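You operate a simulated robot arm through the tools that you are given. There is no shell and no other tool.

Carry out the task below with a simulated robot arm. There is one attempt and no reset: what you move stays moved.

JOB
Clear the set honey: two bursts of the warming cap on the blue jar, then two on the white jar.
Fine: lift the cap by its handle, wait out each burst (jar and cap are hot while it runs), and put the cap back on its rest; the first jar clears its last 6% while the second warms. Set down upright: what you pick out, warming cap.

Only the result counts: the job must be done as asked and must still hold three seconds after the hand-in. Knocking over, shifting, dropping, spilling or breaking anything else fails it. Lids that push on must go on centred and level and be pressed home; caps that screw on are set level and turned clockwise until they are tight.

ROBOT AND FRAMES
A 7-joint arm with a two-finger parallel gripper, fixed in place. Base frame: the origin is at the foot of the arm, x ahead of it, y to its left, z up; the work surface is at about z = 0.75. Units: m, degrees, N and s.
Its first joint turns from -149.0 to 149.0 degrees. Payload 3.43 kg.
The tool frame sits at the grasp point between the pads (the TCP): z along the fingers, y along the line on which they close. The tips reach 0.03 m beyond it. The gripper opens to 0.094 m. The fingers are 0.028 m wide and 0.01 m thick; the gripper's body (0.05 by 0.096 m) begins 0.055 m behind the TCP.
Orientation is told as [roll, pitch, yaw] about the base's x, y, z axes, in that order, counted from this pose: with the fingers straight down and closing along the base's y, the tool's x points along the base's -x, its y along +y and its z along -z.

CONTROLS
- The arm moves only by the tool arm_command. Its argument "series" is a list that holds one entry, the list of rows, each a list of 7 numbers: the shift along the base's x, y, z in m, then the turn, a rotation vector about the base's x, y, z in degrees, then the gripper command, from -1 (fully open) to 1 (shut), values between in proportion. In form: [[[x, y, z, rx, ry, rz, fingers], ...]]. A call has 1 to 20 rows; each row is the pose to reach, as a shift and turn from the pose commanded when the call began. Each row takes 0.2 s and may step no farther than 0.05 m and 8.6 degrees from the row before; otherwise, or with a gripper value out of range, the whole call is refused. Where a pose cannot be reached the arm comes as near as it can. A force on the tool above 40 N (or 10 N above the force at the start of the call, whichever is more), or a blocked arm, ends the call early, and 0.2 s more pass. The fingers move at their own pace (about 0.045 m/s each) and stop on an object; they squeeze with about 21 N. The grip force told is the motor's: it shows also when the fingers shut on nothing. Time passes only in rows, and 0.2 s behind the last, so rows that repeat a pose let the fingers close. It gives the time, the measured TCP pose, the force on the tool (base axes), the opening and the grip force at its end, in the units of the frame above (readings bear some noise), with the torque about the TCP (base axes, N m) and any sound that the robot's microphone picked up.
- Cameras (640 x 400 px; columns grow to the right, rows downward): "scene" is fixed at [0.4006, 0.6504, 1.6003]; the picture's right is [0.73, -0.69, 0.00], its down [-0.63, -0.67, -0.39] and it looks along [0.27, 0.28, -0.92] (base axes); focal length 270 px, centre (320, 200). "wrist" rides on the gripper at [0.076, 0.014, -0.102] in the tool frame; the picture's right is [-0.18, 0.98, 0.00], its down [-0.75, -0.14, -0.64] and it looks along [-0.63, -0.12, 0.77] (tool axes); focal length 243 px, centre (320, 200). There is no depth. A picture from a camera that has moved, and an enlarged one, comes with that camera's place and axes in the base frame and with its lens.
- capture(camera): a new picture of that camera. It takes no simulated time.
- close_up(camera, box): a new picture of the part [left, top, right, bottom] of that camera's present view, enlarged. It takes no simulated time.
- close_job(): hands the job in; it is judged then, once.

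Nothing tells you positions but the pictures and the camera data. Unless the task says otherwise, let go and move clear before handing in.

The tools are called after "Call:" by a JSON object that holds its "fn" and its "kwargs". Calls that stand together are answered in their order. arm_command: Moves the arm, as the interface text tells. Its arguments: {"type":"object","properties":{"series":{"type":"array"}},"required":["series"]} The other tools are called the same way: capture (camera) takes a picture; close_up (camera, box) takes an enlarged picture of a part of a camera's view; close_job () hands the job in.

At the start:

```text
time_s: 0.0
ee_pos: [0.79, 0.594, 1.2159]
tcp_rot: [0.0, 0.0, 0.0]
wrist_force: [0.3, -0.2, -0.4]
ft_torque: [0.01, -0.01, 0.01]
opening: 0.0937
grasp_force: 0.0
```

scene: 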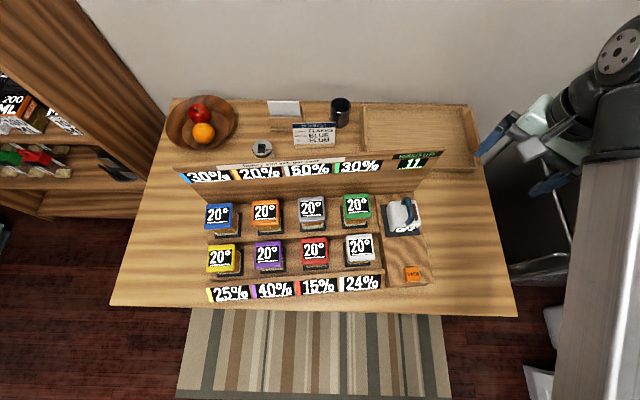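
wrist: 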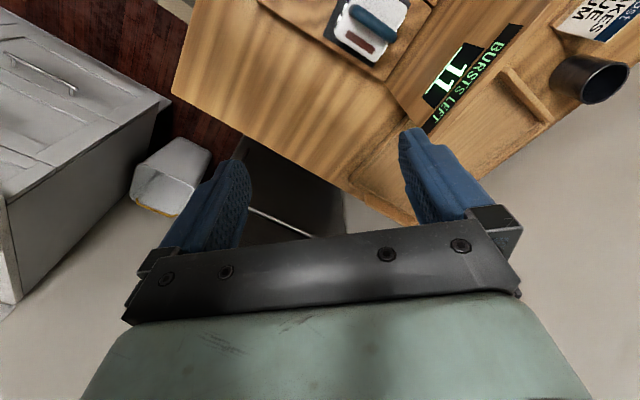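

I see a rack of eight coloured jars, a warming cap on a rest at the right, and signs with percentages. I'll look closer before moving.

Call:
{"fn": "close_up", "kwargs": {"camera": "scene", "box": [170, 140, 310, 310]}}

Call:
{"fn": "close_up", "kwargs": {"camera": "scene", "box": [300, 140, 450, 310]}}

Call:
{"fn": "close_up", "kwargs": {"camera": "scene", "box": [240, 90, 450, 180]}}

Call:
{"fn": "close_up", "kwargs": {"camera": "scene", "box": [360, 180, 450, 300]}}

```text
2.35 times, centred on (240, 225) of scene
camera zoom: at [0.4006, 0.6504, 1.6003], right [0.73, -0.69, 0.0], down [-0.63, -0.67, -0.39], along [0.27, 0.28, -0.92], focal length 634 px, centre (508, 141)
```

zoom: 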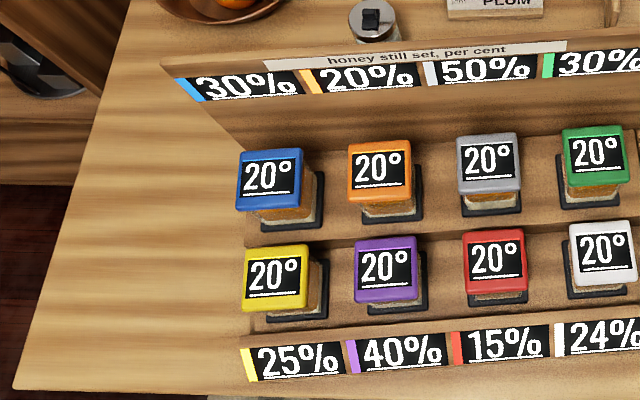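

```text
2.35 times, centred on (375, 225) of scene
camera zoom: at [0.4006, 0.6504, 1.6003], right [0.73, -0.69, 0.0], down [-0.63, -0.67, -0.39], along [0.27, 0.28, -0.92], focal length 634 px, centre (191, 141)
```

zoom: 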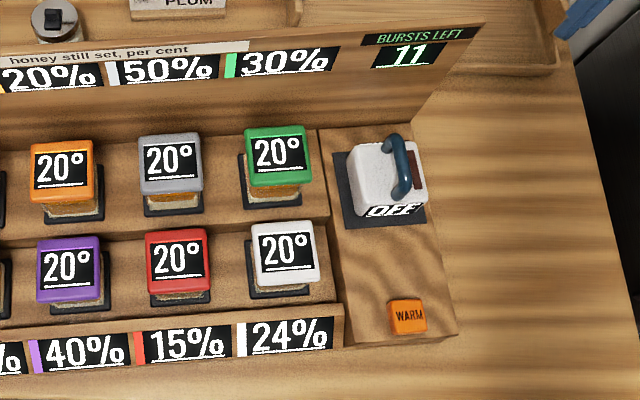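

```text
3.05 times, centred on (345, 135) of scene
camera zoom: at [0.4006, 0.6504, 1.6003], right [0.73, -0.69, 0.0], down [-0.63, -0.67, -0.39], along [0.27, 0.28, -0.92], focal length 821 px, centre (244, 398)
```

zoom: 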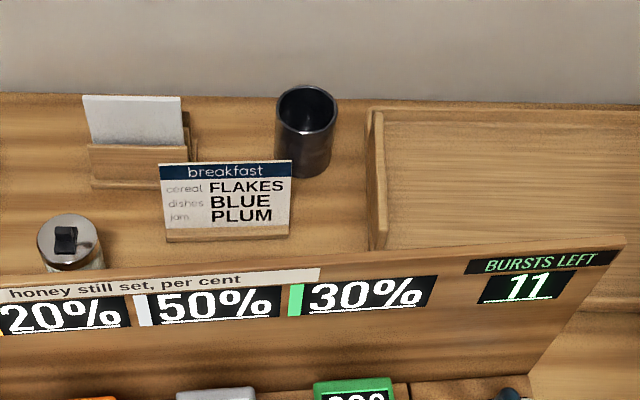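

```text
3.33 times, centred on (405, 240) of scene
camera zoom: at [0.4006, 0.6504, 1.6003], right [0.73, -0.69, 0.0], down [-0.63, -0.67, -0.39], along [0.27, 0.28, -0.92], focal length 898 px, centre (37, 67)
```

zoom: 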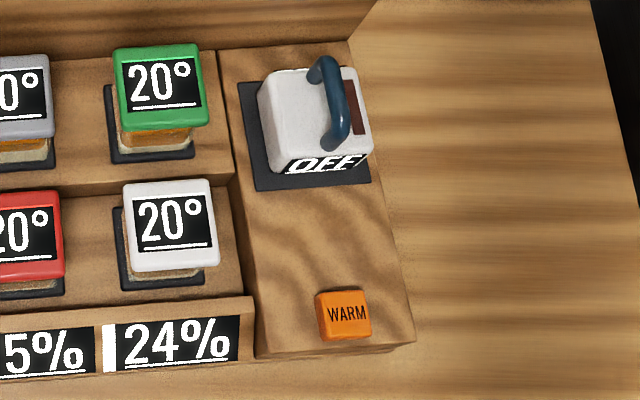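

The cap sits at roughly (0.77, 0.67), with its top near z 0.88. The rack runs from there toward the blue jar at about (0.37, 1.03), set at about 45° to the base axes. Next I'll bring the wrist camera over the rack, staying high, to measure it more accurately.

Call:
{"fn": "arm_command", "kwargs": {"series": [[[-0.039, 0.0106, 0, 0, 0, 4.5, -1], [-0.078, 0.0212, 0, 0, 0, 9, -1], [-0.117, 0.0318, 0, 0, 0, 13.5, -1], [-0.156, 0.0424, 0, 0, 0, 18, -1], [-0.195, 0.053, 0, 0, 0, 22.5, -1], [-0.234, 0.0636, 0, 0, 0, 27, -1], [-0.273, 0.0742, 0, 0, 0, 31.5, -1], [-0.312, 0.0848, 0, 0, 0, 36, -1], [-0.351, 0.0954, 0, 0, 0, 40.5, -1], [-0.39, 0.106, 0, 0, 0, 45, -1], [-0.39, 0.106, 0, 0, 0, 45, -1]]]}}

```text
time_s: 2.4
ee_pos: [0.4032, 0.709, 1.1973]
tcp_rot: [0.4, -1.6, 45.1]
wrist_force: [-0.3, 0.1, 0.3]
ft_torque: [0.0, 0.0, -0.01]
opening: 0.0939
grasp_force: 0.1
out of reach, approached as far as the arm can: row 5, 6, 7, 8, 9, 10, 11
```

The arm came up slightly short at this height. Now I'll look at the rack from here.

Call:
{"fn": "capture", "kwargs": {"camera": "wrist"}}

Call:
{"fn": "capture", "kwargs": {"camera": "scene"}}

```text
taken
camera wrist: at [0.3374, 0.6616, 1.2976], right [-0.57, 0.82, 0.01], down [0.62, 0.42, 0.66], along [0.54, 0.38, -0.75], focal length 243 px, centre (320, 200)
```

wrist: 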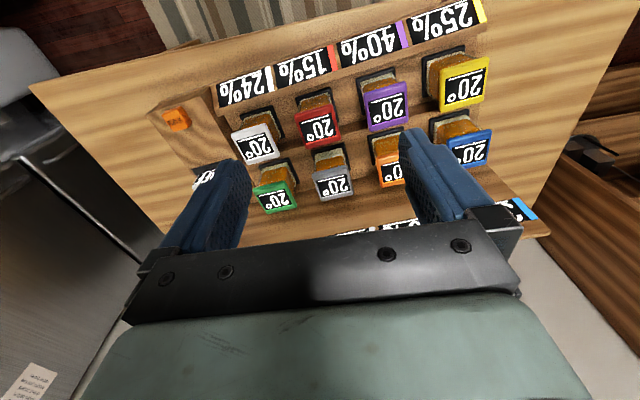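

```text
taken
```

scene: 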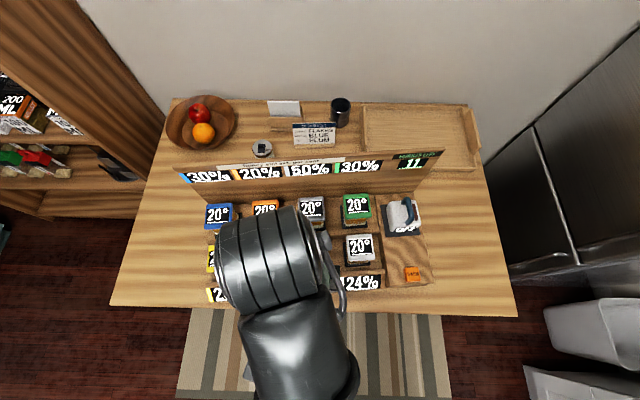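

White's lid is near (0.596, 0.695, 0.871) and blue's near (0.366, 1.027, 0.89), which is a far reach. I'll move to look at the cap, handle and button up close.

Call:
{"fn": "arm_command", "kwargs": {"series": [[[0.028, -0.0225, -0.015, 0, 0, 0, -1], [0.055, -0.045, -0.03, 0, 0, 0, -1], [0.0825, -0.0675, -0.045, 0, 0, 0, -1], [0.11, -0.09, -0.06, 0, 0, 0, -1], [0.1375, -0.1125, -0.075, 0, 0, 0, -1], [0.165, -0.135, -0.09, 0, 0, 0, -1], [0.1925, -0.1575, -0.105, 0, 0, 0, -1], [0.22, -0.18, -0.12, 0, 0, 0, -1], [0.22, -0.18, -0.12, 0, 0, 0, -1]]]}}

Call:
{"fn": "capture", "kwargs": {"camera": "wrist"}}

```text
time_s: 4.4
ee_pos: [0.624, 0.528, 1.0771]
tcp_rot: [0.0, 0.0, 44.9]
wrist_force: [-0.7, 0.3, 0.0]
ft_torque: [0.0, -0.03, -0.05]
opening: 0.0941
grasp_force: 0.1
out of reach, approached as far as the arm can: row 1
```

```text
taken
camera wrist: at [0.5601, 0.4839, 1.1797], right [-0.57, 0.82, 0.0], down [0.63, 0.43, 0.64], along [0.53, 0.36, -0.77], focal length 243 px, centre (320, 200)
```

wrist: 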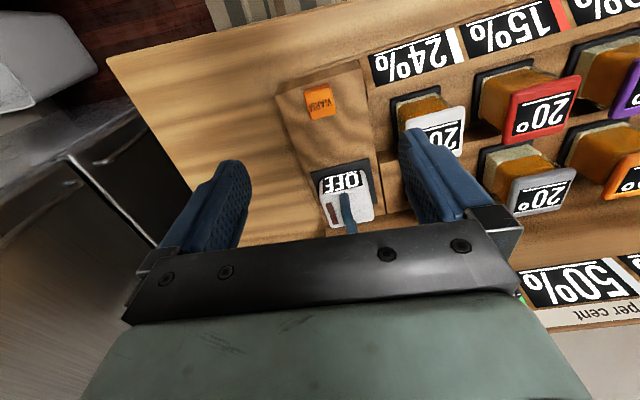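

Call:
{"fn": "close_up", "kwargs": {"camera": "wrist", "box": [260, 70, 420, 245]}}

Call:
{"fn": "close_up", "kwargs": {"camera": "wrist", "box": [300, 150, 400, 240]}}

Call:
{"fn": "close_up", "kwargs": {"camera": "wrist", "box": [360, 20, 500, 170]}}

Call:
{"fn": "close_up", "kwargs": {"camera": "scene", "box": [370, 185, 440, 245]}}

```text
2.29 times, centred on (340, 158) of wrist
camera zoom: at [0.5601, 0.4839, 1.1797], right [-0.57, 0.82, 0.0], down [0.63, 0.43, 0.64], along [0.53, 0.36, -0.77], focal length 555 px, centre (274, 297)
```

zoom: 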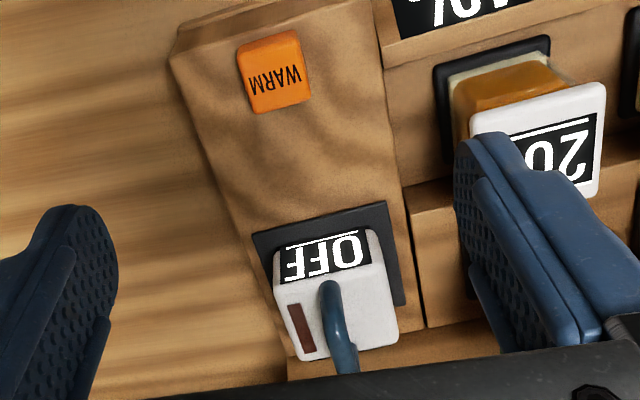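

```text
4.44 times, centred on (350, 195) of wrist
camera zoom: at [0.5601, 0.4839, 1.1797], right [-0.57, 0.82, 0.0], down [0.63, 0.43, 0.64], along [0.53, 0.36, -0.77], focal length 1078 px, centre (187, 222)
```

zoom: 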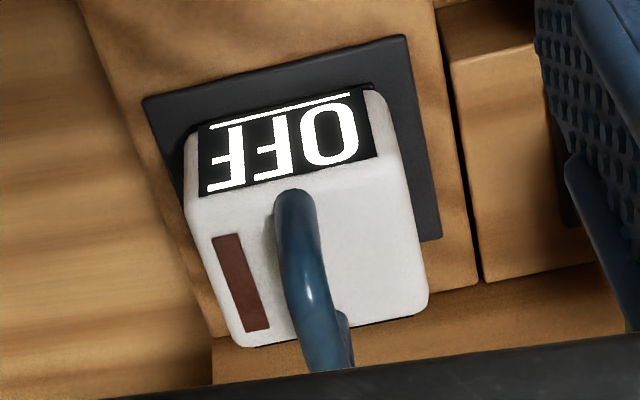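

```text
2.67 times, centred on (430, 95) of wrist
camera zoom: at [0.5601, 0.4839, 1.1797], right [-0.57, 0.82, 0.0], down [0.63, 0.43, 0.64], along [0.53, 0.36, -0.77], focal length 647 px, centre (27, 480)
```

zoom: 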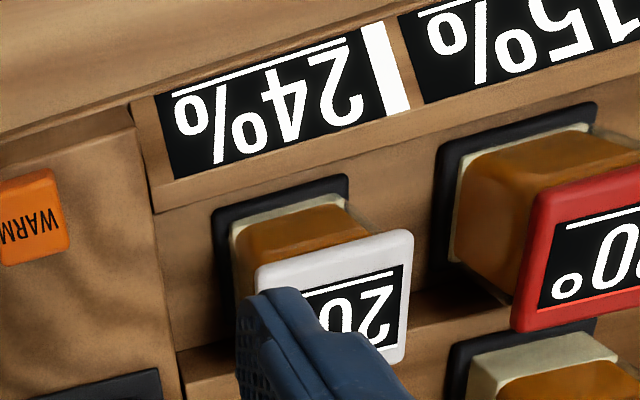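

```text
6.67 times, centred on (405, 215) of scene
camera zoom: at [0.4006, 0.6504, 1.6003], right [0.73, -0.69, 0.0], down [-0.63, -0.67, -0.39], along [0.27, 0.28, -0.92], focal length 1797 px, centre (-247, 100)
```

zoom: 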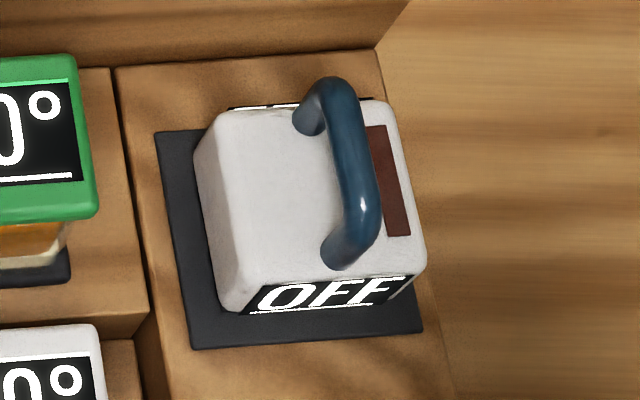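

The cap's top face is near (0.754, 0.676, 0.886), with its handle arching about 3 cm above and running at azimuth ~49°. I'll move over it at a safe height to check reach and refine the numbers.

Call:
{"fn": "arm_command", "kwargs": {"series": [[[0.022, 0.025, -0.011, 0, 0, 0.9, -1], [0.044, 0.05, -0.022, 0, 0, 1.8, -1], [0.066, 0.075, -0.033, 0, 0, 2.7, -1], [0.088, 0.1, -0.044, 0, 0, 3.6, -1], [0.111, 0.126, -0.057, 0, 0, 4.3, -1], [0.111, 0.126, -0.057, 0, 0, 4.3, -1]]]}}

Call:
{"fn": "capture", "kwargs": {"camera": "wrist"}}

Call:
{"fn": "capture", "kwargs": {"camera": "scene"}}

```text
time_s: 5.8
ee_pos: [0.7352, 0.6547, 1.0197]
tcp_rot: [0.0, 0.1, 49.3]
wrist_force: [0.2, -0.6, 0.1]
ft_torque: [-0.01, -0.01, -0.02]
opening: 0.0941
grasp_force: 0.1
```

```text
taken
camera wrist: at [0.6747, 0.6062, 1.1221], right [-0.63, 0.78, 0.0], down [0.6, 0.48, 0.64], along [0.5, 0.4, -0.77], focal length 243 px, centre (320, 200)
```

wrist: 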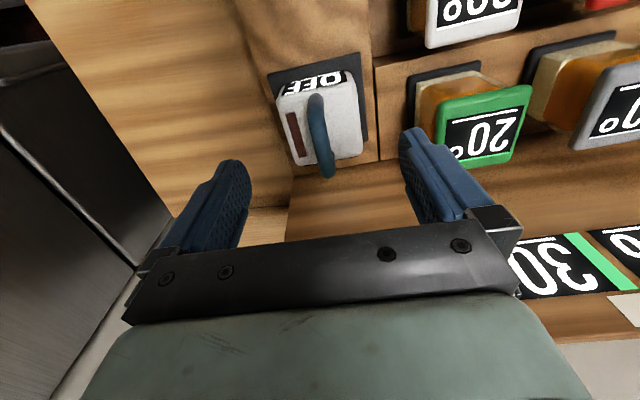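

```text
taken
```

scene: 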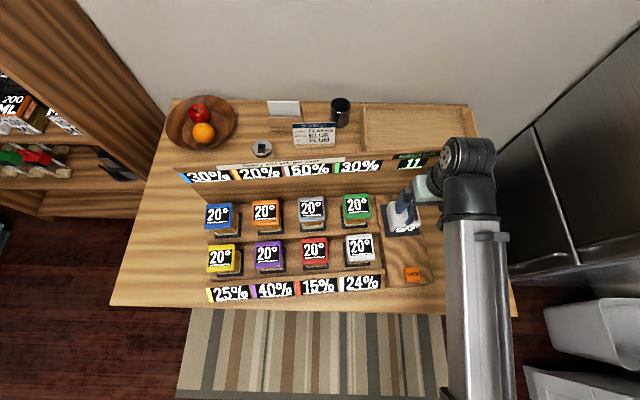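

Call:
{"fn": "close_up", "kwargs": {"camera": "wrist", "box": [255, 40, 395, 190]}}

Call:
{"fn": "close_up", "kwargs": {"camera": "wrist", "box": [370, 0, 560, 180]}}

Call:
{"fn": "close_up", "kwargs": {"camera": "scene", "box": [375, 150, 475, 250]}}

```text
2.67 times, centred on (325, 115) of wrist
camera zoom: at [0.6747, 0.6062, 1.1221], right [-0.63, 0.78, 0.0], down [0.6, 0.48, 0.64], along [0.5, 0.4, -0.77], focal length 647 px, centre (307, 427)
```

zoom: 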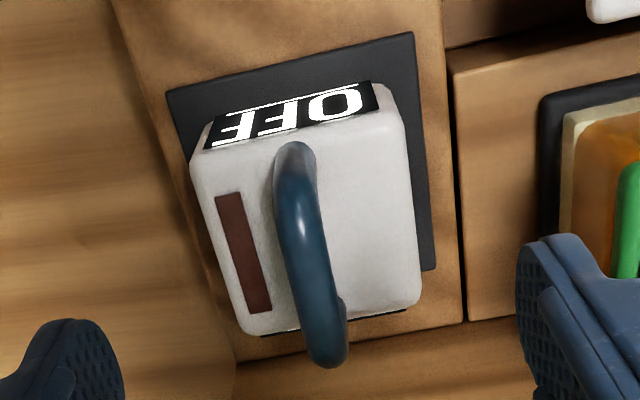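

```text
2.22 times, centred on (465, 90) of wrist
camera zoom: at [0.6747, 0.6062, 1.1221], right [-0.63, 0.78, 0.0], down [0.6, 0.48, 0.64], along [0.5, 0.4, -0.77], focal length 539 px, centre (-2, 444)
```

zoom: 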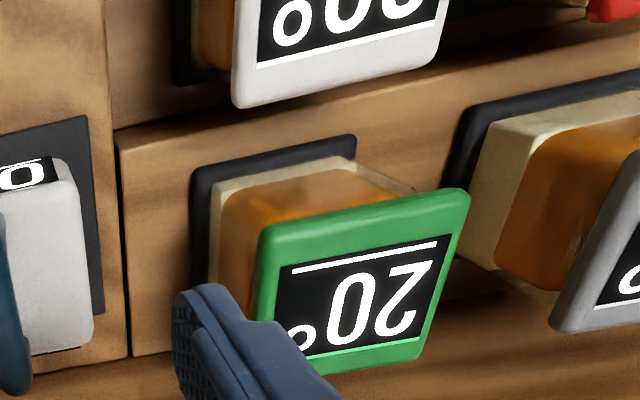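

```text
4.00 times, centred on (425, 200) of scene
camera zoom: at [0.4006, 0.6504, 1.6003], right [0.73, -0.69, 0.0], down [-0.63, -0.67, -0.39], along [0.27, 0.28, -0.92], focal length 1078 px, centre (-100, 200)
```

zoom: 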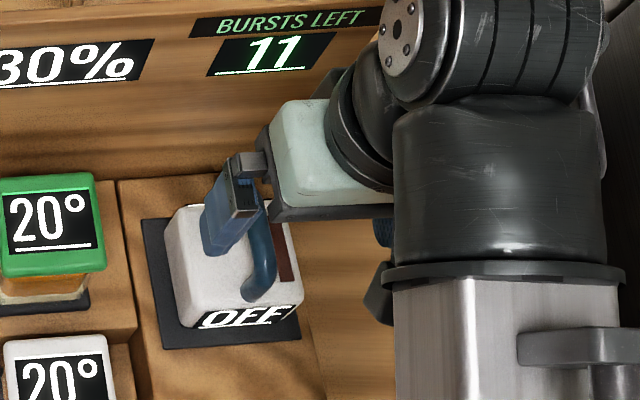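

The cap's handle bar is centred near (0.751, 0.669) at z ≈ 0.915, and its rest pad is at about z 0.817. Before picking it up, I'll check how far the arm reaches over the blue jar and get a closer view of that jar.

Call:
{"fn": "arm_command", "kwargs": {"series": [[[-0.02, 0.015, 0.04, 0, 0, 0, -1], [-0.055, 0.0425, 0.07, 0, 0, 0, -1], [-0.09, 0.07, 0.08, 0, 0, 0, -1], [-0.125, 0.0975, 0.08, 0, 0, 0, -1], [-0.16, 0.125, 0.08, 0, 0, 0, -1], [-0.195, 0.15, 0.08, 0, 0, 0, -1], [-0.23, 0.175, 0.08, 0, 0, 0, -1], [-0.265, 0.2, 0.08, 0, 0, 0, -1], [-0.3, 0.225, 0.08, 0, 0, 0, -1], [-0.335, 0.25, 0.08, 0, 0, 0, -1], [-0.365, 0.275, 0.08, 0, 0, 0, -1], [-0.365, 0.275, 0.08, 0, 0, 0, -1]]]}}

Call:
{"fn": "capture", "kwargs": {"camera": "wrist"}}

Call:
{"fn": "capture", "kwargs": {"camera": "scene"}}

```text
refused: row 2 steps farther than a row can; nothing moved
```

```text
taken
camera wrist: at [0.6747, 0.6062, 1.1221], right [-0.63, 0.78, 0.0], down [0.6, 0.48, 0.64], along [0.5, 0.4, -0.77], focal length 243 px, centre (320, 200)
```

wrist: 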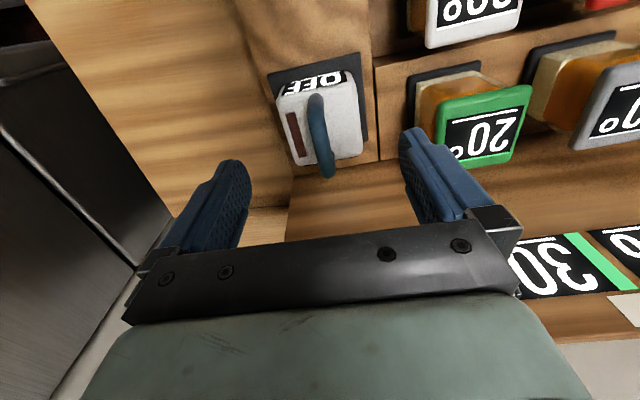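

```text
taken
```

scene: 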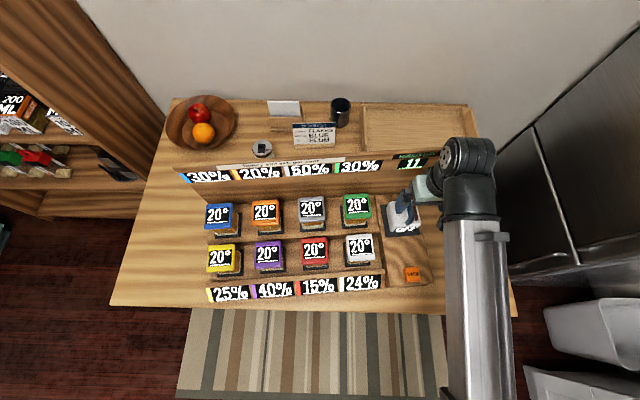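

One step was too long, so the call was refused and nothing moved. I'll send it again with smaller steps.

Call:
{"fn": "arm_command", "kwargs": {"series": [[[0, 0, 0.04, 0, 0, 0, -1], [-0.015, 0.01, 0.08, 0, 0, 0, -1], [-0.05, 0.0375, 0.08, 0, 0, 0, -1], [-0.085, 0.065, 0.08, 0, 0, 0, -1], [-0.12, 0.0925, 0.08, 0, 0, 0, -1], [-0.155, 0.12, 0.08, 0, 0, 0, -1], [-0.19, 0.1475, 0.08, 0, 0, 0, -1], [-0.225, 0.175, 0.08, 0, 0, 0, -1], [-0.26, 0.2, 0.08, 0, 0, 0, -1], [-0.295, 0.225, 0.08, 0, 0, 0, -1], [-0.33, 0.25, 0.08, 0, 0, 0, -1], [-0.365, 0.275, 0.08, 0, 0, 0, -1], [-0.365, 0.275, 0.08, 0, 0, 0, -1]]]}}

Call:
{"fn": "capture", "kwargs": {"camera": "wrist"}}

Call:
{"fn": "capture", "kwargs": {"camera": "scene"}}

```text
time_s: 8.6
ee_pos: [0.3702, 0.9283, 1.1002]
tcp_rot: [-0.1, 0.0, 49.3]
wrist_force: [0.3, -1.3, 0.5]
ft_torque: [0.0, 0.0, 0.03]
opening: 0.0942
grasp_force: 0.1
```

```text
taken
camera wrist: at [0.309, 0.8796, 1.2033], right [-0.62, 0.78, 0.0], down [0.6, 0.48, 0.64], along [0.5, 0.4, -0.77], focal length 243 px, centre (320, 200)
```

wrist: 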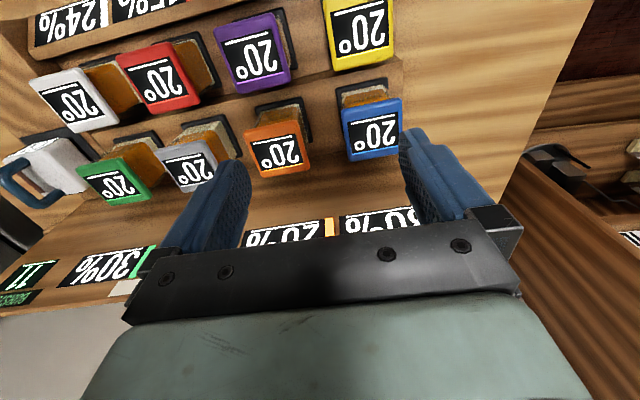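

```text
taken
```

scene: 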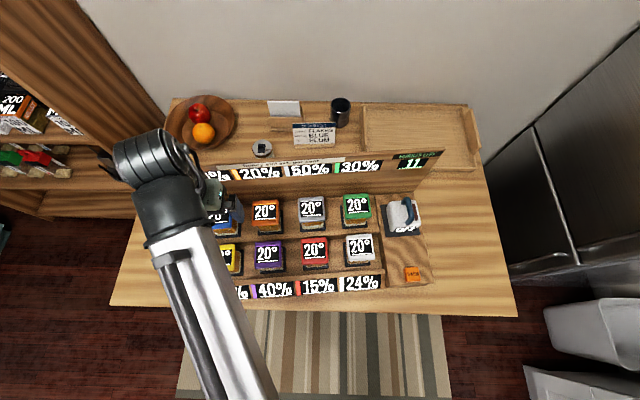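

Call:
{"fn": "close_up", "kwargs": {"camera": "wrist", "box": [320, 70, 430, 170]}}

Call:
{"fn": "close_up", "kwargs": {"camera": "wrist", "box": [0, 20, 330, 220]}}

```text
4.00 times, centred on (375, 120) of wrist
camera zoom: at [0.309, 0.8796, 1.2033], right [-0.62, 0.78, 0.0], down [0.6, 0.48, 0.64], along [0.5, 0.4, -0.77], focal length 970 px, centre (100, 520)
```

zoom: 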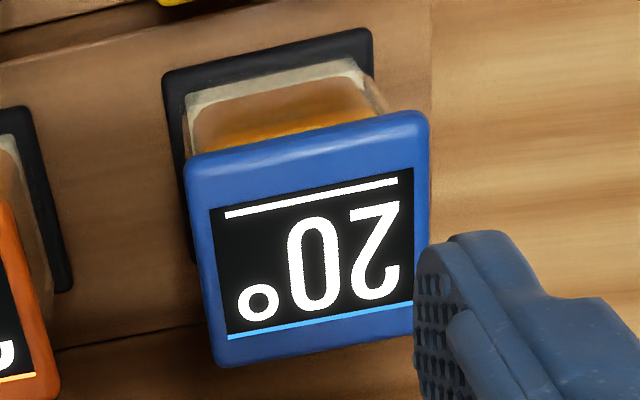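

```text
1.94 times, centred on (165, 120) of wrist
camera zoom: at [0.309, 0.8796, 1.2033], right [-0.62, 0.78, 0.0], down [0.6, 0.48, 0.64], along [0.5, 0.4, -0.77], focal length 470 px, centre (621, 355)
```

zoom: 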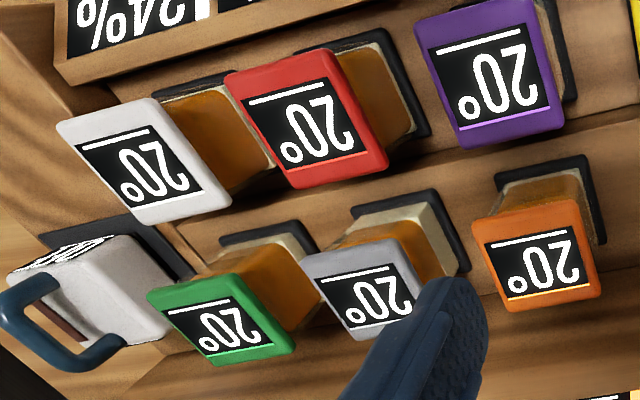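

The blue lid's centre is near (0.374, 1.025), z ≈ 0.89. I'll extend above it to test the reach.

Call:
{"fn": "arm_command", "kwargs": {"series": [[[0.001, 0.03, -0.01, 0, 0, 0, -1], [0.002, 0.06, -0.02, 0, 0, 0, -1], [0.003, 0.08, -0.03, 0, 0, 0, -1], [0.004, 0.097, -0.04, 0, 0, 0, -1], [0.004, 0.097, -0.04, 0, 0, 0, -1]]]}}

Call:
{"fn": "capture", "kwargs": {"camera": "wrist"}}

Call:
{"fn": "capture", "kwargs": {"camera": "scene"}}

```text
time_s: 9.8
ee_pos: [0.3742, 1.0262, 1.0592]
tcp_rot: [0.0, 0.0, 49.3]
wrist_force: [-0.1, -0.5, -0.4]
ft_torque: [0.03, -0.01, 0.03]
opening: 0.0941
grasp_force: 0.0
```

```text
taken
camera wrist: at [0.3133, 0.9771, 1.1624], right [-0.63, 0.78, 0.0], down [0.6, 0.48, 0.64], along [0.5, 0.4, -0.77], focal length 243 px, centre (320, 200)
```

wrist: 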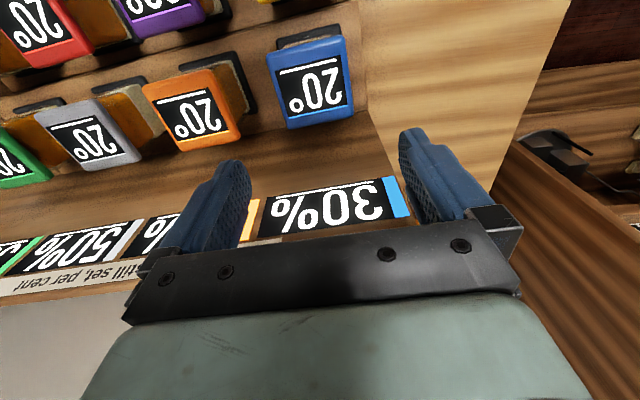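

```text
taken
```

scene: 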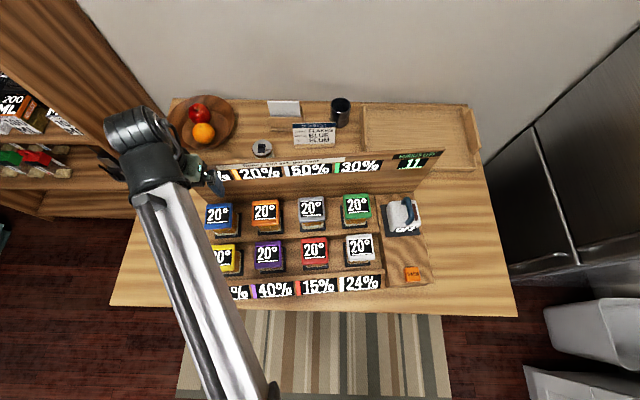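

The arm reaches fully over the blue jar with the tool pointing down. I'll take a close-up here for triangulation.

Call:
{"fn": "close_up", "kwargs": {"camera": "wrist", "box": [250, 20, 370, 140]}}

Call:
{"fn": "close_up", "kwargs": {"camera": "wrist", "box": [0, 0, 370, 230]}}

```text
3.33 times, centred on (310, 80) of wrist
camera zoom: at [0.3133, 0.9771, 1.1624], right [-0.63, 0.78, 0.0], down [0.6, 0.48, 0.64], along [0.5, 0.4, -0.77], focal length 809 px, centre (353, 600)
```

zoom: 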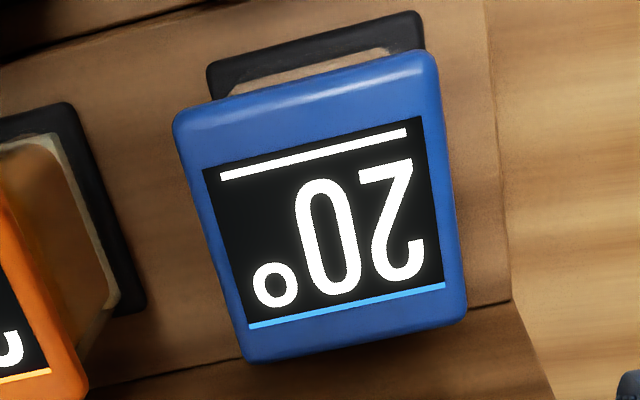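

```text
1.73 times, centred on (185, 115) of wrist
camera zoom: at [0.3133, 0.9771, 1.1624], right [-0.63, 0.78, 0.0], down [0.6, 0.48, 0.64], along [0.5, 0.4, -0.77], focal length 420 px, centre (554, 347)
```

zoom: 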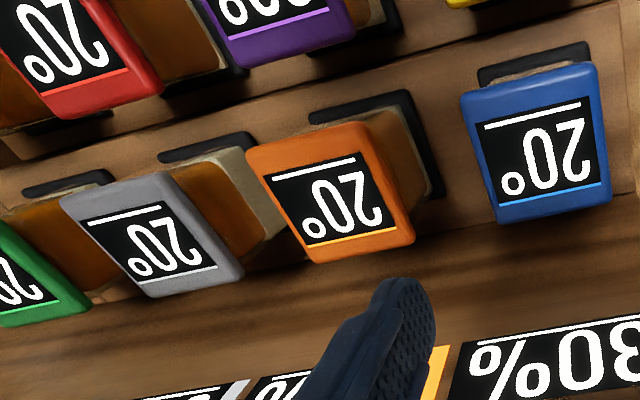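

Triangulation puts the blue lid's label centre at (0.371, 1.0136, 0.918), and the scene camera agrees. Next I'll get the same kind of measurement for the white jar.

Call:
{"fn": "arm_command", "kwargs": {"series": [[[0.025, -0.036, 0, 0, 0, 0, -1], [0.05, -0.072, 0, 0, 0, 0, -1], [0.075, -0.108, 0, 0, 0, 0, -1], [0.1, -0.144, 0, 0, 0, 0, -1], [0.125, -0.18, 0, 0, 0, 0, -1], [0.15, -0.216, 0, 0, 0, 0, -1], [0.175, -0.252, 0, 0, 0, 0, -1], [0.2, -0.289, 0, 0, 0, 0, -1], [0.226, -0.326, 0, 0, 0, 0, -1], [0.226, -0.326, 0, 0, 0, 0, -1]]]}}

Call:
{"fn": "capture", "kwargs": {"camera": "wrist"}}

Call:
{"fn": "close_up", "kwargs": {"camera": "wrist", "box": [250, 0, 400, 150]}}

```text
time_s: 12.0
ee_pos: [0.6003, 0.7, 1.0609]
tcp_rot: [0.1, 0.0, 49.3]
wrist_force: [0.3, 1.0, 0.7]
ft_torque: [0.01, 0.01, 0.01]
opening: 0.094
grasp_force: 0.1
```

```text
taken
camera wrist: at [0.5393, 0.6506, 1.1631], right [-0.63, 0.78, 0.0], down [0.6, 0.48, 0.64], along [0.5, 0.4, -0.77], focal length 243 px, centre (320, 200)
```

wrist: 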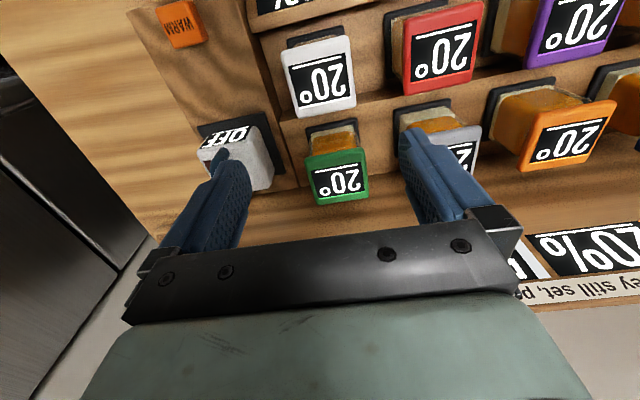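

```text
2.67 times, centred on (325, 75) of wrist
camera zoom: at [0.5393, 0.6506, 1.1631], right [-0.63, 0.78, 0.0], down [0.6, 0.48, 0.64], along [0.5, 0.4, -0.77], focal length 647 px, centre (307, 533)
```

zoom: 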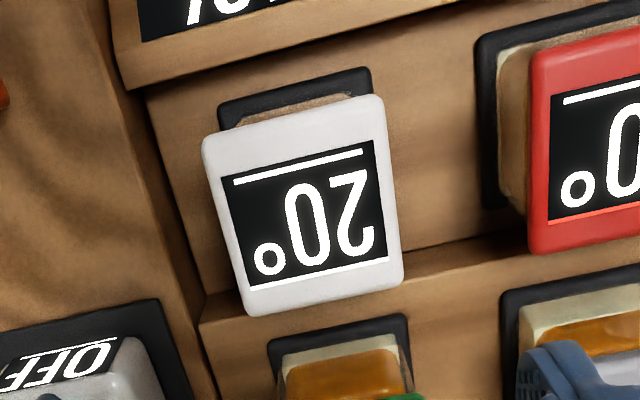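

Call:
{"fn": "arm_command", "kwargs": {"series": [[[0.0, -0.04, 0.01, 0, 0, 0, -1], [0.0, -0.08, 0.02, 0, 0, 0, -1], [0.0, -0.12, 0.03, 0, 0, 0, -1], [0.0, -0.12, 0.03, 0, 0, 0, -1]]]}}

Call:
{"fn": "capture", "kwargs": {"camera": "wrist"}}

Call:
{"fn": "close_up", "kwargs": {"camera": "wrist", "box": [290, 60, 440, 190]}}

Call:
{"fn": "close_up", "kwargs": {"camera": "wrist", "box": [180, 60, 330, 240]}}

```text
time_s: 13.0
ee_pos: [0.5975, 0.5793, 1.0901]
tcp_rot: [0.0, 0.1, 49.2]
wrist_force: [0.1, 0.1, -0.4]
ft_torque: [0.01, -0.02, 0.01]
opening: 0.094
grasp_force: 0.1
```

```text
taken
camera wrist: at [0.5378, 0.5311, 1.193], right [-0.63, 0.78, 0.0], down [0.6, 0.48, 0.64], along [0.5, 0.4, -0.77], focal length 243 px, centre (320, 200)
```

wrist: 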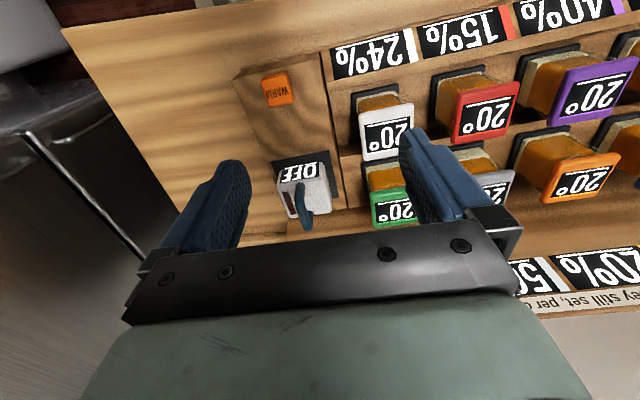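

```text
3.08 times, centred on (365, 125) of wrist
camera zoom: at [0.5378, 0.5311, 1.193], right [-0.63, 0.78, 0.0], down [0.6, 0.48, 0.64], along [0.5, 0.4, -0.77], focal length 746 px, centre (182, 431)
```

zoom: 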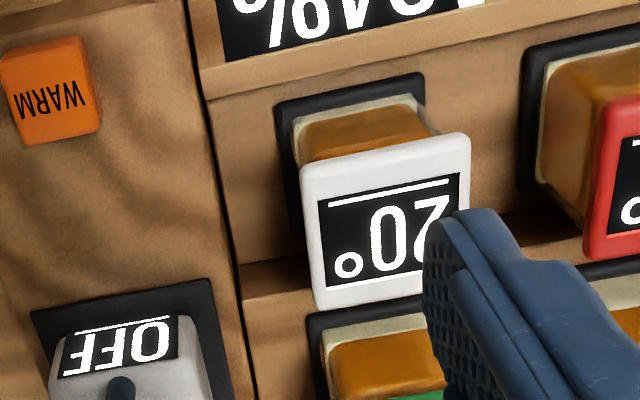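

```text
2.22 times, centred on (255, 150) of wrist
camera zoom: at [0.5378, 0.5311, 1.193], right [-0.63, 0.78, 0.0], down [0.6, 0.48, 0.64], along [0.5, 0.4, -0.77], focal length 539 px, centre (464, 311)
```

zoom: 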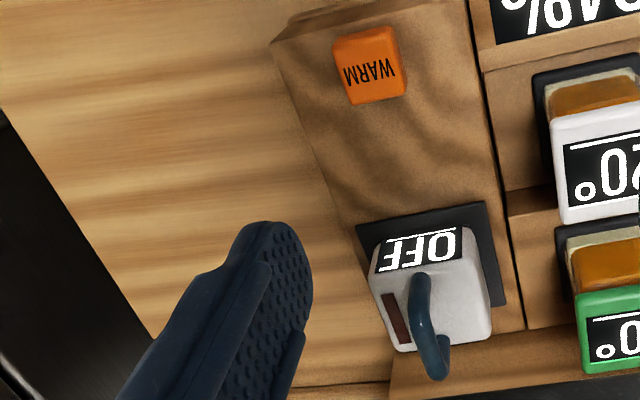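

White's lid is centred at (0.595, 0.696, 0.881), blue's at (0.3715, 1.0145, 0.918), and the rack's azimuth is about 49.8°. The cap's centre is near (0.754, 0.6735), so I'll go above its handle now.

Call:
{"fn": "arm_command", "kwargs": {"series": [[[0.03, 0.0187, -0.015, 0, 0, 0.1, -1], [0.06, 0.0374, -0.03, 0, 0, 0.2, -1], [0.09, 0.056, -0.045, 0, 0, 0.3, -1], [0.12, 0.0748, -0.065, 0, 0, 0.4, -1], [0.154, 0.0935, -0.085, 0, 0, 0.5, -1], [0.154, 0.0935, -0.091, 0, 0, 0.5, -1], [0.154, 0.0935, -0.091, 0, 0, 0.5, -1]]]}}

Call:
{"fn": "capture", "kwargs": {"camera": "wrist"}}

Call:
{"fn": "close_up", "kwargs": {"camera": "wrist", "box": [220, 0, 420, 160]}}

Call:
{"fn": "close_up", "kwargs": {"camera": "scene", "box": [375, 150, 475, 250]}}

```text
time_s: 14.6
ee_pos: [0.7529, 0.674, 0.9999]
tcp_rot: [0.0, 0.0, 49.8]
wrist_force: [0.4, -0.6, -0.2]
ft_torque: [-0.02, 0.03, 0.0]
opening: 0.094
grasp_force: 0.1
```

```text
taken
camera wrist: at [0.6938, 0.6238, 1.102], right [-0.63, 0.77, 0.0], down [0.59, 0.48, 0.64], along [0.5, 0.41, -0.77], focal length 243 px, centre (320, 200)
```

wrist: 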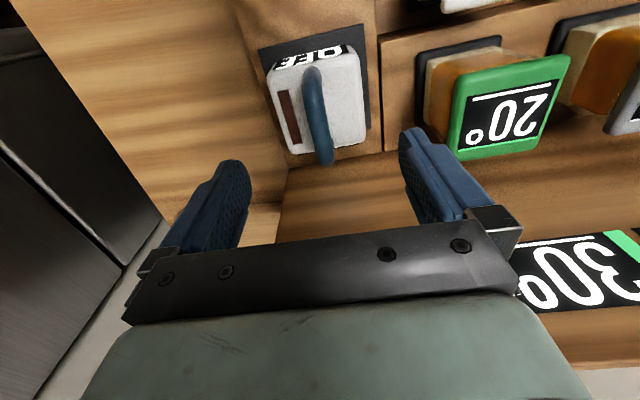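

```text
2.50 times, centred on (320, 80) of wrist
camera zoom: at [0.6938, 0.6238, 1.102], right [-0.63, 0.77, 0.0], down [0.59, 0.48, 0.64], along [0.5, 0.41, -0.77], focal length 606 px, centre (320, 500)
```

zoom: 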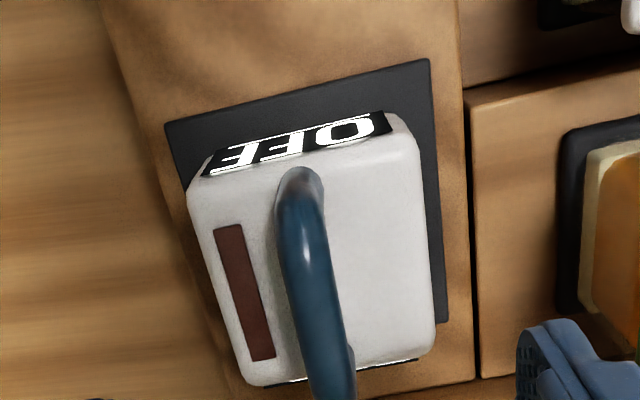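

```text
4.00 times, centred on (425, 200) of scene
camera zoom: at [0.4006, 0.6504, 1.6003], right [0.73, -0.69, 0.0], down [-0.63, -0.67, -0.39], along [0.27, 0.28, -0.92], focal length 1078 px, centre (-100, 200)
```

zoom: 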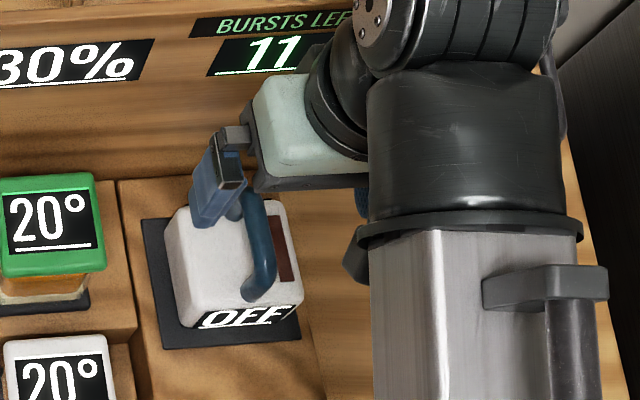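

The handle lies within about 1–2 mm of the tool axis. I'll go straight down to z ≈ 0.924 with the fingers straddling the bar, then close on it.

Call:
{"fn": "arm_command", "kwargs": {"series": [[[0, 0, -0.025, 0, 0, 0, -1], [0, 0, -0.045, 0, 0, 0, -1], [0, 0, -0.06, 0, 0, 0, -1], [0, 0, -0.07, 0, 0, 0, -1], [0, 0, -0.076, 0, 0, 0, -1], [0, 0, -0.076, 0, 0, 0, -1]]]}}

Call:
{"fn": "capture", "kwargs": {"camera": "wrist"}}

Call:
{"fn": "close_up", "kwargs": {"camera": "scene", "box": [375, 165, 455, 245]}}

```text
time_s: 16.0
ee_pos: [0.7543, 0.6743, 0.9236]
tcp_rot: [-0.1, 0.0, 49.8]
wrist_force: [0.6, -0.4, -0.1]
ft_torque: [-0.04, -0.01, -0.02]
opening: 0.0942
grasp_force: 0.1
```

```text
taken
camera wrist: at [0.6939, 0.6247, 1.0255], right [-0.63, 0.78, 0.0], down [0.59, 0.48, 0.64], along [0.5, 0.41, -0.77], focal length 243 px, centre (320, 200)
```

wrist: 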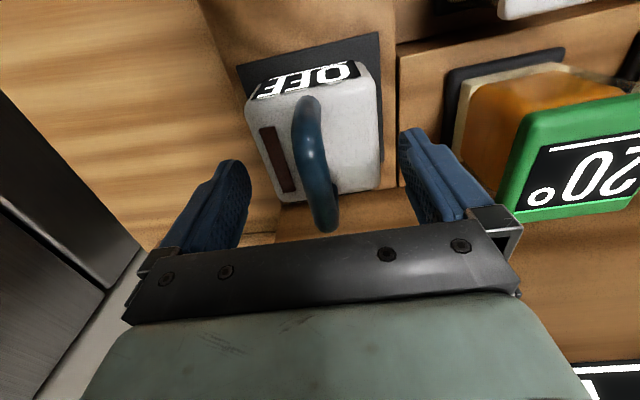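

```text
5.00 times, centred on (415, 205) of scene
camera zoom: at [0.4006, 0.6504, 1.6003], right [0.73, -0.69, 0.0], down [-0.63, -0.67, -0.39], along [0.27, 0.28, -0.92], focal length 1348 px, centre (-155, 175)
```

zoom: 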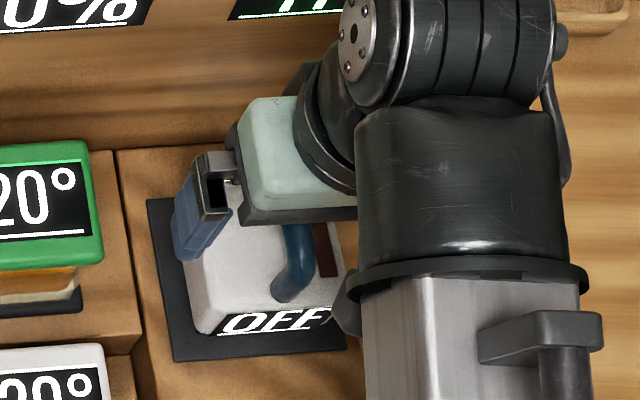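

Aligned. I'm closing on the handle.

Call:
{"fn": "arm_command", "kwargs": {"series": [[[0, 0, 0, 0, 0, 0, 0.5], [0, 0, 0, 0, 0, 0, 1], [0, 0, 0, 0, 0, 0, 1], [0, 0, 0, 0, 0, 0, 1], [0, 0, 0, 0, 0, 0, 1], [0, 0, 0, 0, 0, 0, 1], [0, 0, 0, 0, 0, 0, 1]]]}}

Call:
{"fn": "capture", "kwargs": {"camera": "wrist"}}

Call:
{"fn": "close_up", "kwargs": {"camera": "scene", "box": [375, 165, 455, 245]}}

```text
time_s: 17.6
ee_pos: [0.7542, 0.6738, 0.9229]
tcp_rot: [-0.1, 0.1, 49.8]
wrist_force: [0.5, -2.0, 0.7]
ft_torque: [-0.1, 0.07, 0.0]
opening: 0.0191
grasp_force: 20.9
```

```text
taken
camera wrist: at [0.694, 0.6245, 1.0256], right [-0.63, 0.78, 0.0], down [0.59, 0.48, 0.64], along [0.5, 0.41, -0.77], focal length 243 px, centre (320, 200)
```

wrist: 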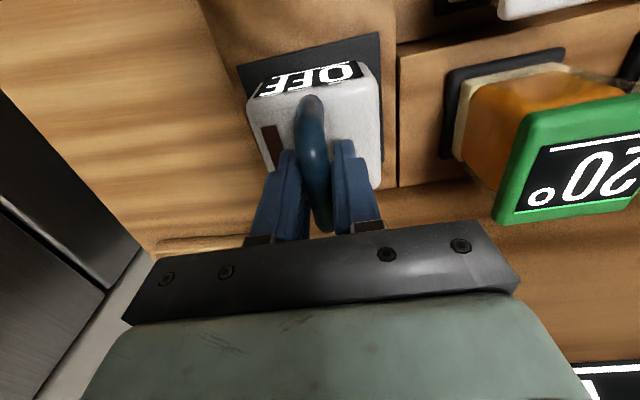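

```text
5.00 times, centred on (415, 205) of scene
camera zoom: at [0.4006, 0.6504, 1.6003], right [0.73, -0.69, 0.0], down [-0.63, -0.67, -0.39], along [0.27, 0.28, -0.92], focal length 1348 px, centre (-155, 175)
```

zoom: 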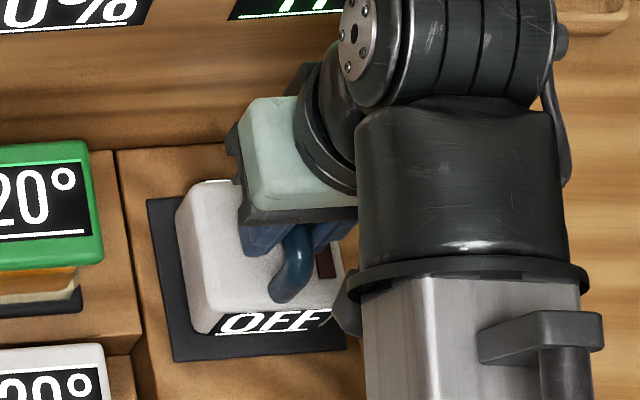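

The grip holds at a 19 mm opening and 21 N. I'll lift a little and check that the cap stays level.

Call:
{"fn": "arm_command", "kwargs": {"series": [[[0, 0, 0.01, 0, 0, 0, 1], [0, 0, 0.025, 0, 0, 0, 1], [0, 0, 0.045, 0, 0, 0, 1], [0, 0, 0.065, 0, 0, 0, 1], [0, 0, 0.085, 0, 0, 0, 1], [0, 0, 0.085, 0, 0, 0, 1]]]}}

Call:
{"fn": "capture", "kwargs": {"camera": "wrist"}}

Call:
{"fn": "close_up", "kwargs": {"camera": "scene", "box": [365, 155, 455, 245]}}

```text
time_s: 19.0
ee_pos: [0.7557, 0.6744, 1.0076]
tcp_rot: [0.0, 0.0, 49.8]
wrist_force: [0.5, 0.5, -4.1]
ft_torque: [-0.02, -0.01, -0.01]
opening: 0.019
grasp_force: 21.1
```

```text
taken
camera wrist: at [0.6943, 0.6241, 1.1106], right [-0.63, 0.78, 0.0], down [0.59, 0.48, 0.64], along [0.5, 0.41, -0.77], focal length 243 px, centre (320, 200)
```

wrist: 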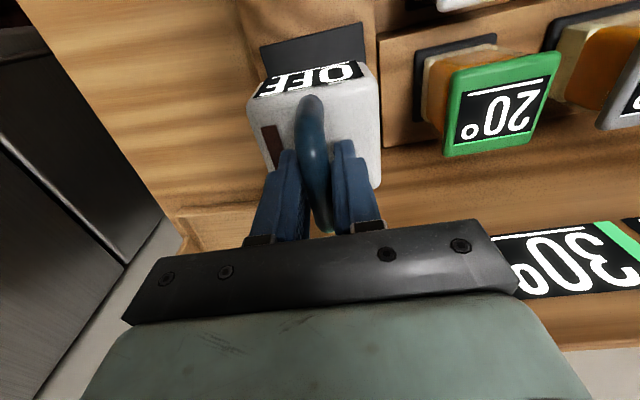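

```text
4.44 times, centred on (410, 200) of scene
camera zoom: at [0.4006, 0.6504, 1.6003], right [0.73, -0.69, 0.0], down [-0.63, -0.67, -0.39], along [0.27, 0.28, -0.92], focal length 1198 px, centre (-80, 200)
```

zoom: 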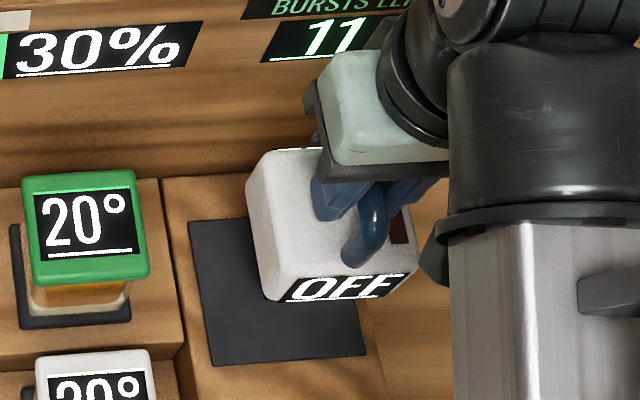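

The cap came up level and weighs about 4 N. I'll look closely at how it sits in the fingers to get its centre relative to the TCP.

Call:
{"fn": "close_up", "kwargs": {"camera": "wrist", "box": [230, 40, 410, 240]}}

Call:
{"fn": "close_up", "kwargs": {"camera": "scene", "box": [390, 170, 450, 230]}}

```text
2.00 times, centred on (320, 140) of wrist
camera zoom: at [0.6943, 0.6241, 1.1106], right [-0.63, 0.78, 0.0], down [0.59, 0.48, 0.64], along [0.5, 0.41, -0.77], focal length 485 px, centre (320, 320)
```

zoom: 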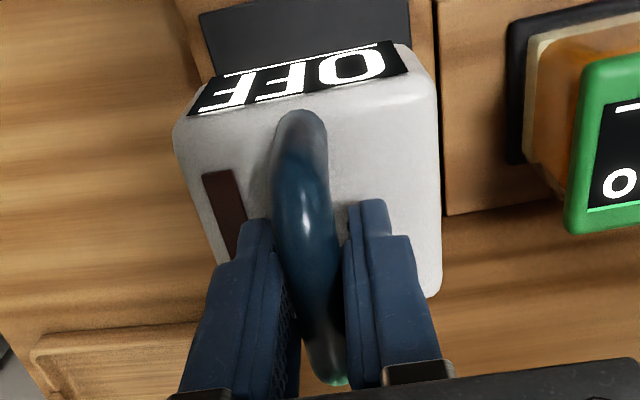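

```text
6.67 times, centred on (420, 200) of scene
camera zoom: at [0.4006, 0.6504, 1.6003], right [0.73, -0.69, 0.0], down [-0.63, -0.67, -0.39], along [0.27, 0.28, -0.92], focal length 1797 px, centre (-347, 200)
```

zoom: 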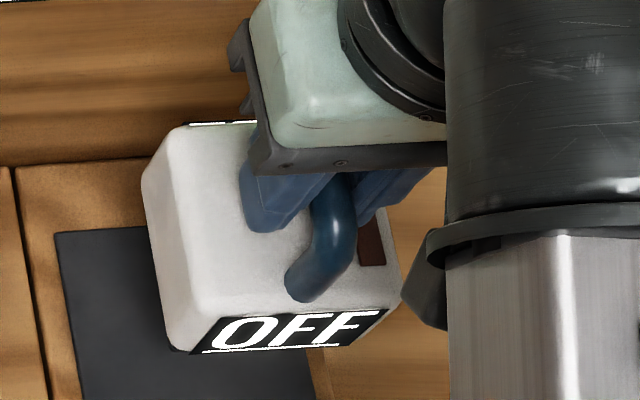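

The cap sits centred under the TCP to within about 1 mm, square and 74.5 mm across. I'll raise it and carry it over the blue jar, stopping well above the lid.

Call:
{"fn": "arm_command", "kwargs": {"series": [[[0, 0, 0.03, 0, 0, 0, 1], [0, 0, 0.06, 0, 0, 0, 1], [-0.0319, 0.0283, 0.06, 0, 0, 0, 1], [-0.0639, 0.0565, 0.06, 0, 0, 0, 1], [-0.0958, 0.0848, 0.06, 0, 0, 0, 1], [-0.1277, 0.113, 0.06, 0, 0, 0, 1], [-0.1597, 0.1413, 0.06, 0, 0, 0, 1], [-0.1916, 0.1696, 0.06, 0, 0, 0, 1], [-0.2235, 0.1978, 0.06, 0, 0, 0, 1], [-0.2555, 0.2261, 0.06, 0, 0, 0, 1], [-0.2874, 0.2543, 0.06, 0, 0, 0, 1], [-0.3193, 0.2826, 0.06, 0, 0, 0, 1], [-0.3513, 0.3108, 0.06, 0, 0, 0.1, 1], [-0.3832, 0.3391, 0.06, 0, 0, 0.2, 1], [-0.3832, 0.3391, 0.06, 0, 0, 0.2, 1], [-0.3832, 0.3391, 0.06, 0, 0, 0.2, 1]]]}}

Call:
{"fn": "capture", "kwargs": {"camera": "wrist"}}

Call:
{"fn": "close_up", "kwargs": {"camera": "scene", "box": [170, 155, 290, 275]}}

Call:
{"fn": "capture", "kwargs": {"camera": "scene"}}

```text
time_s: 22.4
ee_pos: [0.3713, 1.0124, 1.0686]
tcp_rot: [0.0, 0.0, 49.9]
wrist_force: [0.2, 0.5, -4.2]
ft_torque: [-0.03, -0.01, 0.0]
opening: 0.0192
grasp_force: 21.0
```

```text
taken
camera wrist: at [0.3109, 0.9624, 1.1708], right [-0.63, 0.77, 0.0], down [0.59, 0.49, 0.64], along [0.5, 0.41, -0.77], focal length 243 px, centre (320, 200)
```

wrist: 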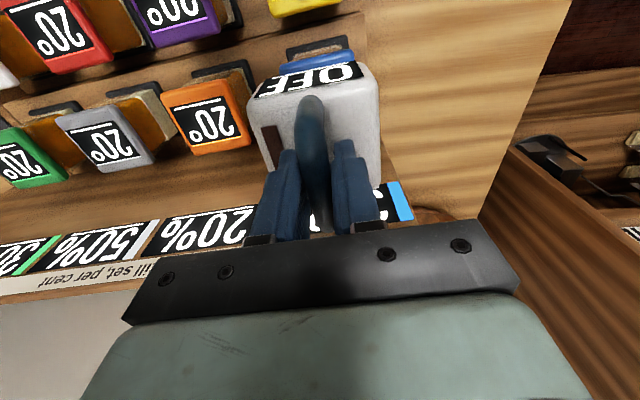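

```text
3.33 times, centred on (230, 215) of scene
camera zoom: at [0.4006, 0.6504, 1.6003], right [0.73, -0.69, 0.0], down [-0.63, -0.67, -0.39], along [0.27, 0.28, -0.92], focal length 898 px, centre (620, 150)
```

zoom: 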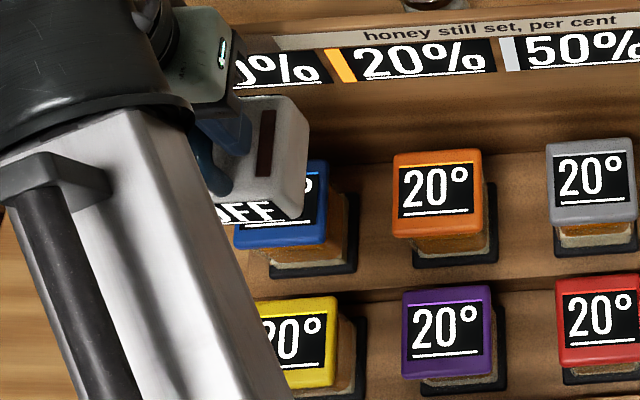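

```text
taken
```

scene: 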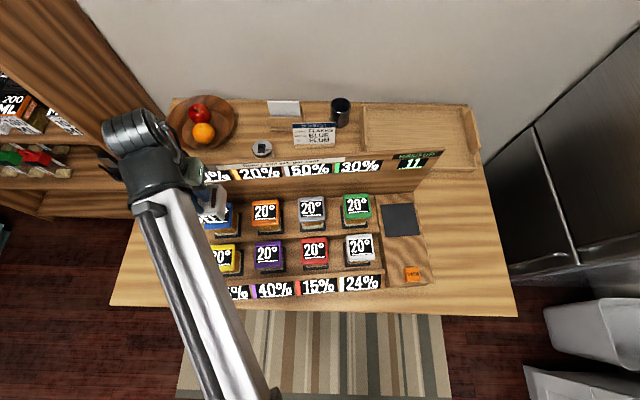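

Call:
{"fn": "close_up", "kwargs": {"camera": "wrist", "box": [240, 20, 400, 140]}}

```text
3.33 times, centred on (320, 80) of wrist
camera zoom: at [0.3109, 0.9624, 1.1708], right [-0.63, 0.77, 0.0], down [0.59, 0.49, 0.64], along [0.5, 0.41, -0.77], focal length 809 px, centre (320, 600)
```

zoom: 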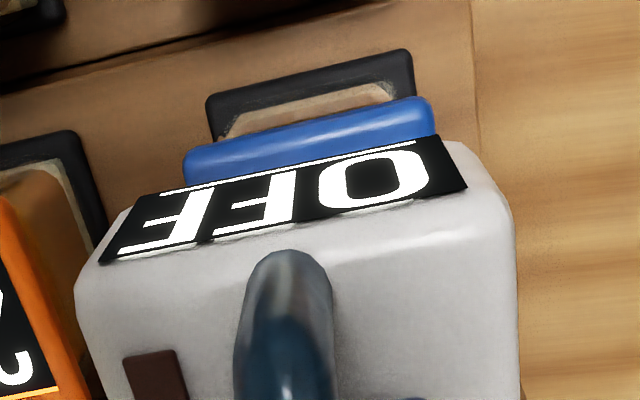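

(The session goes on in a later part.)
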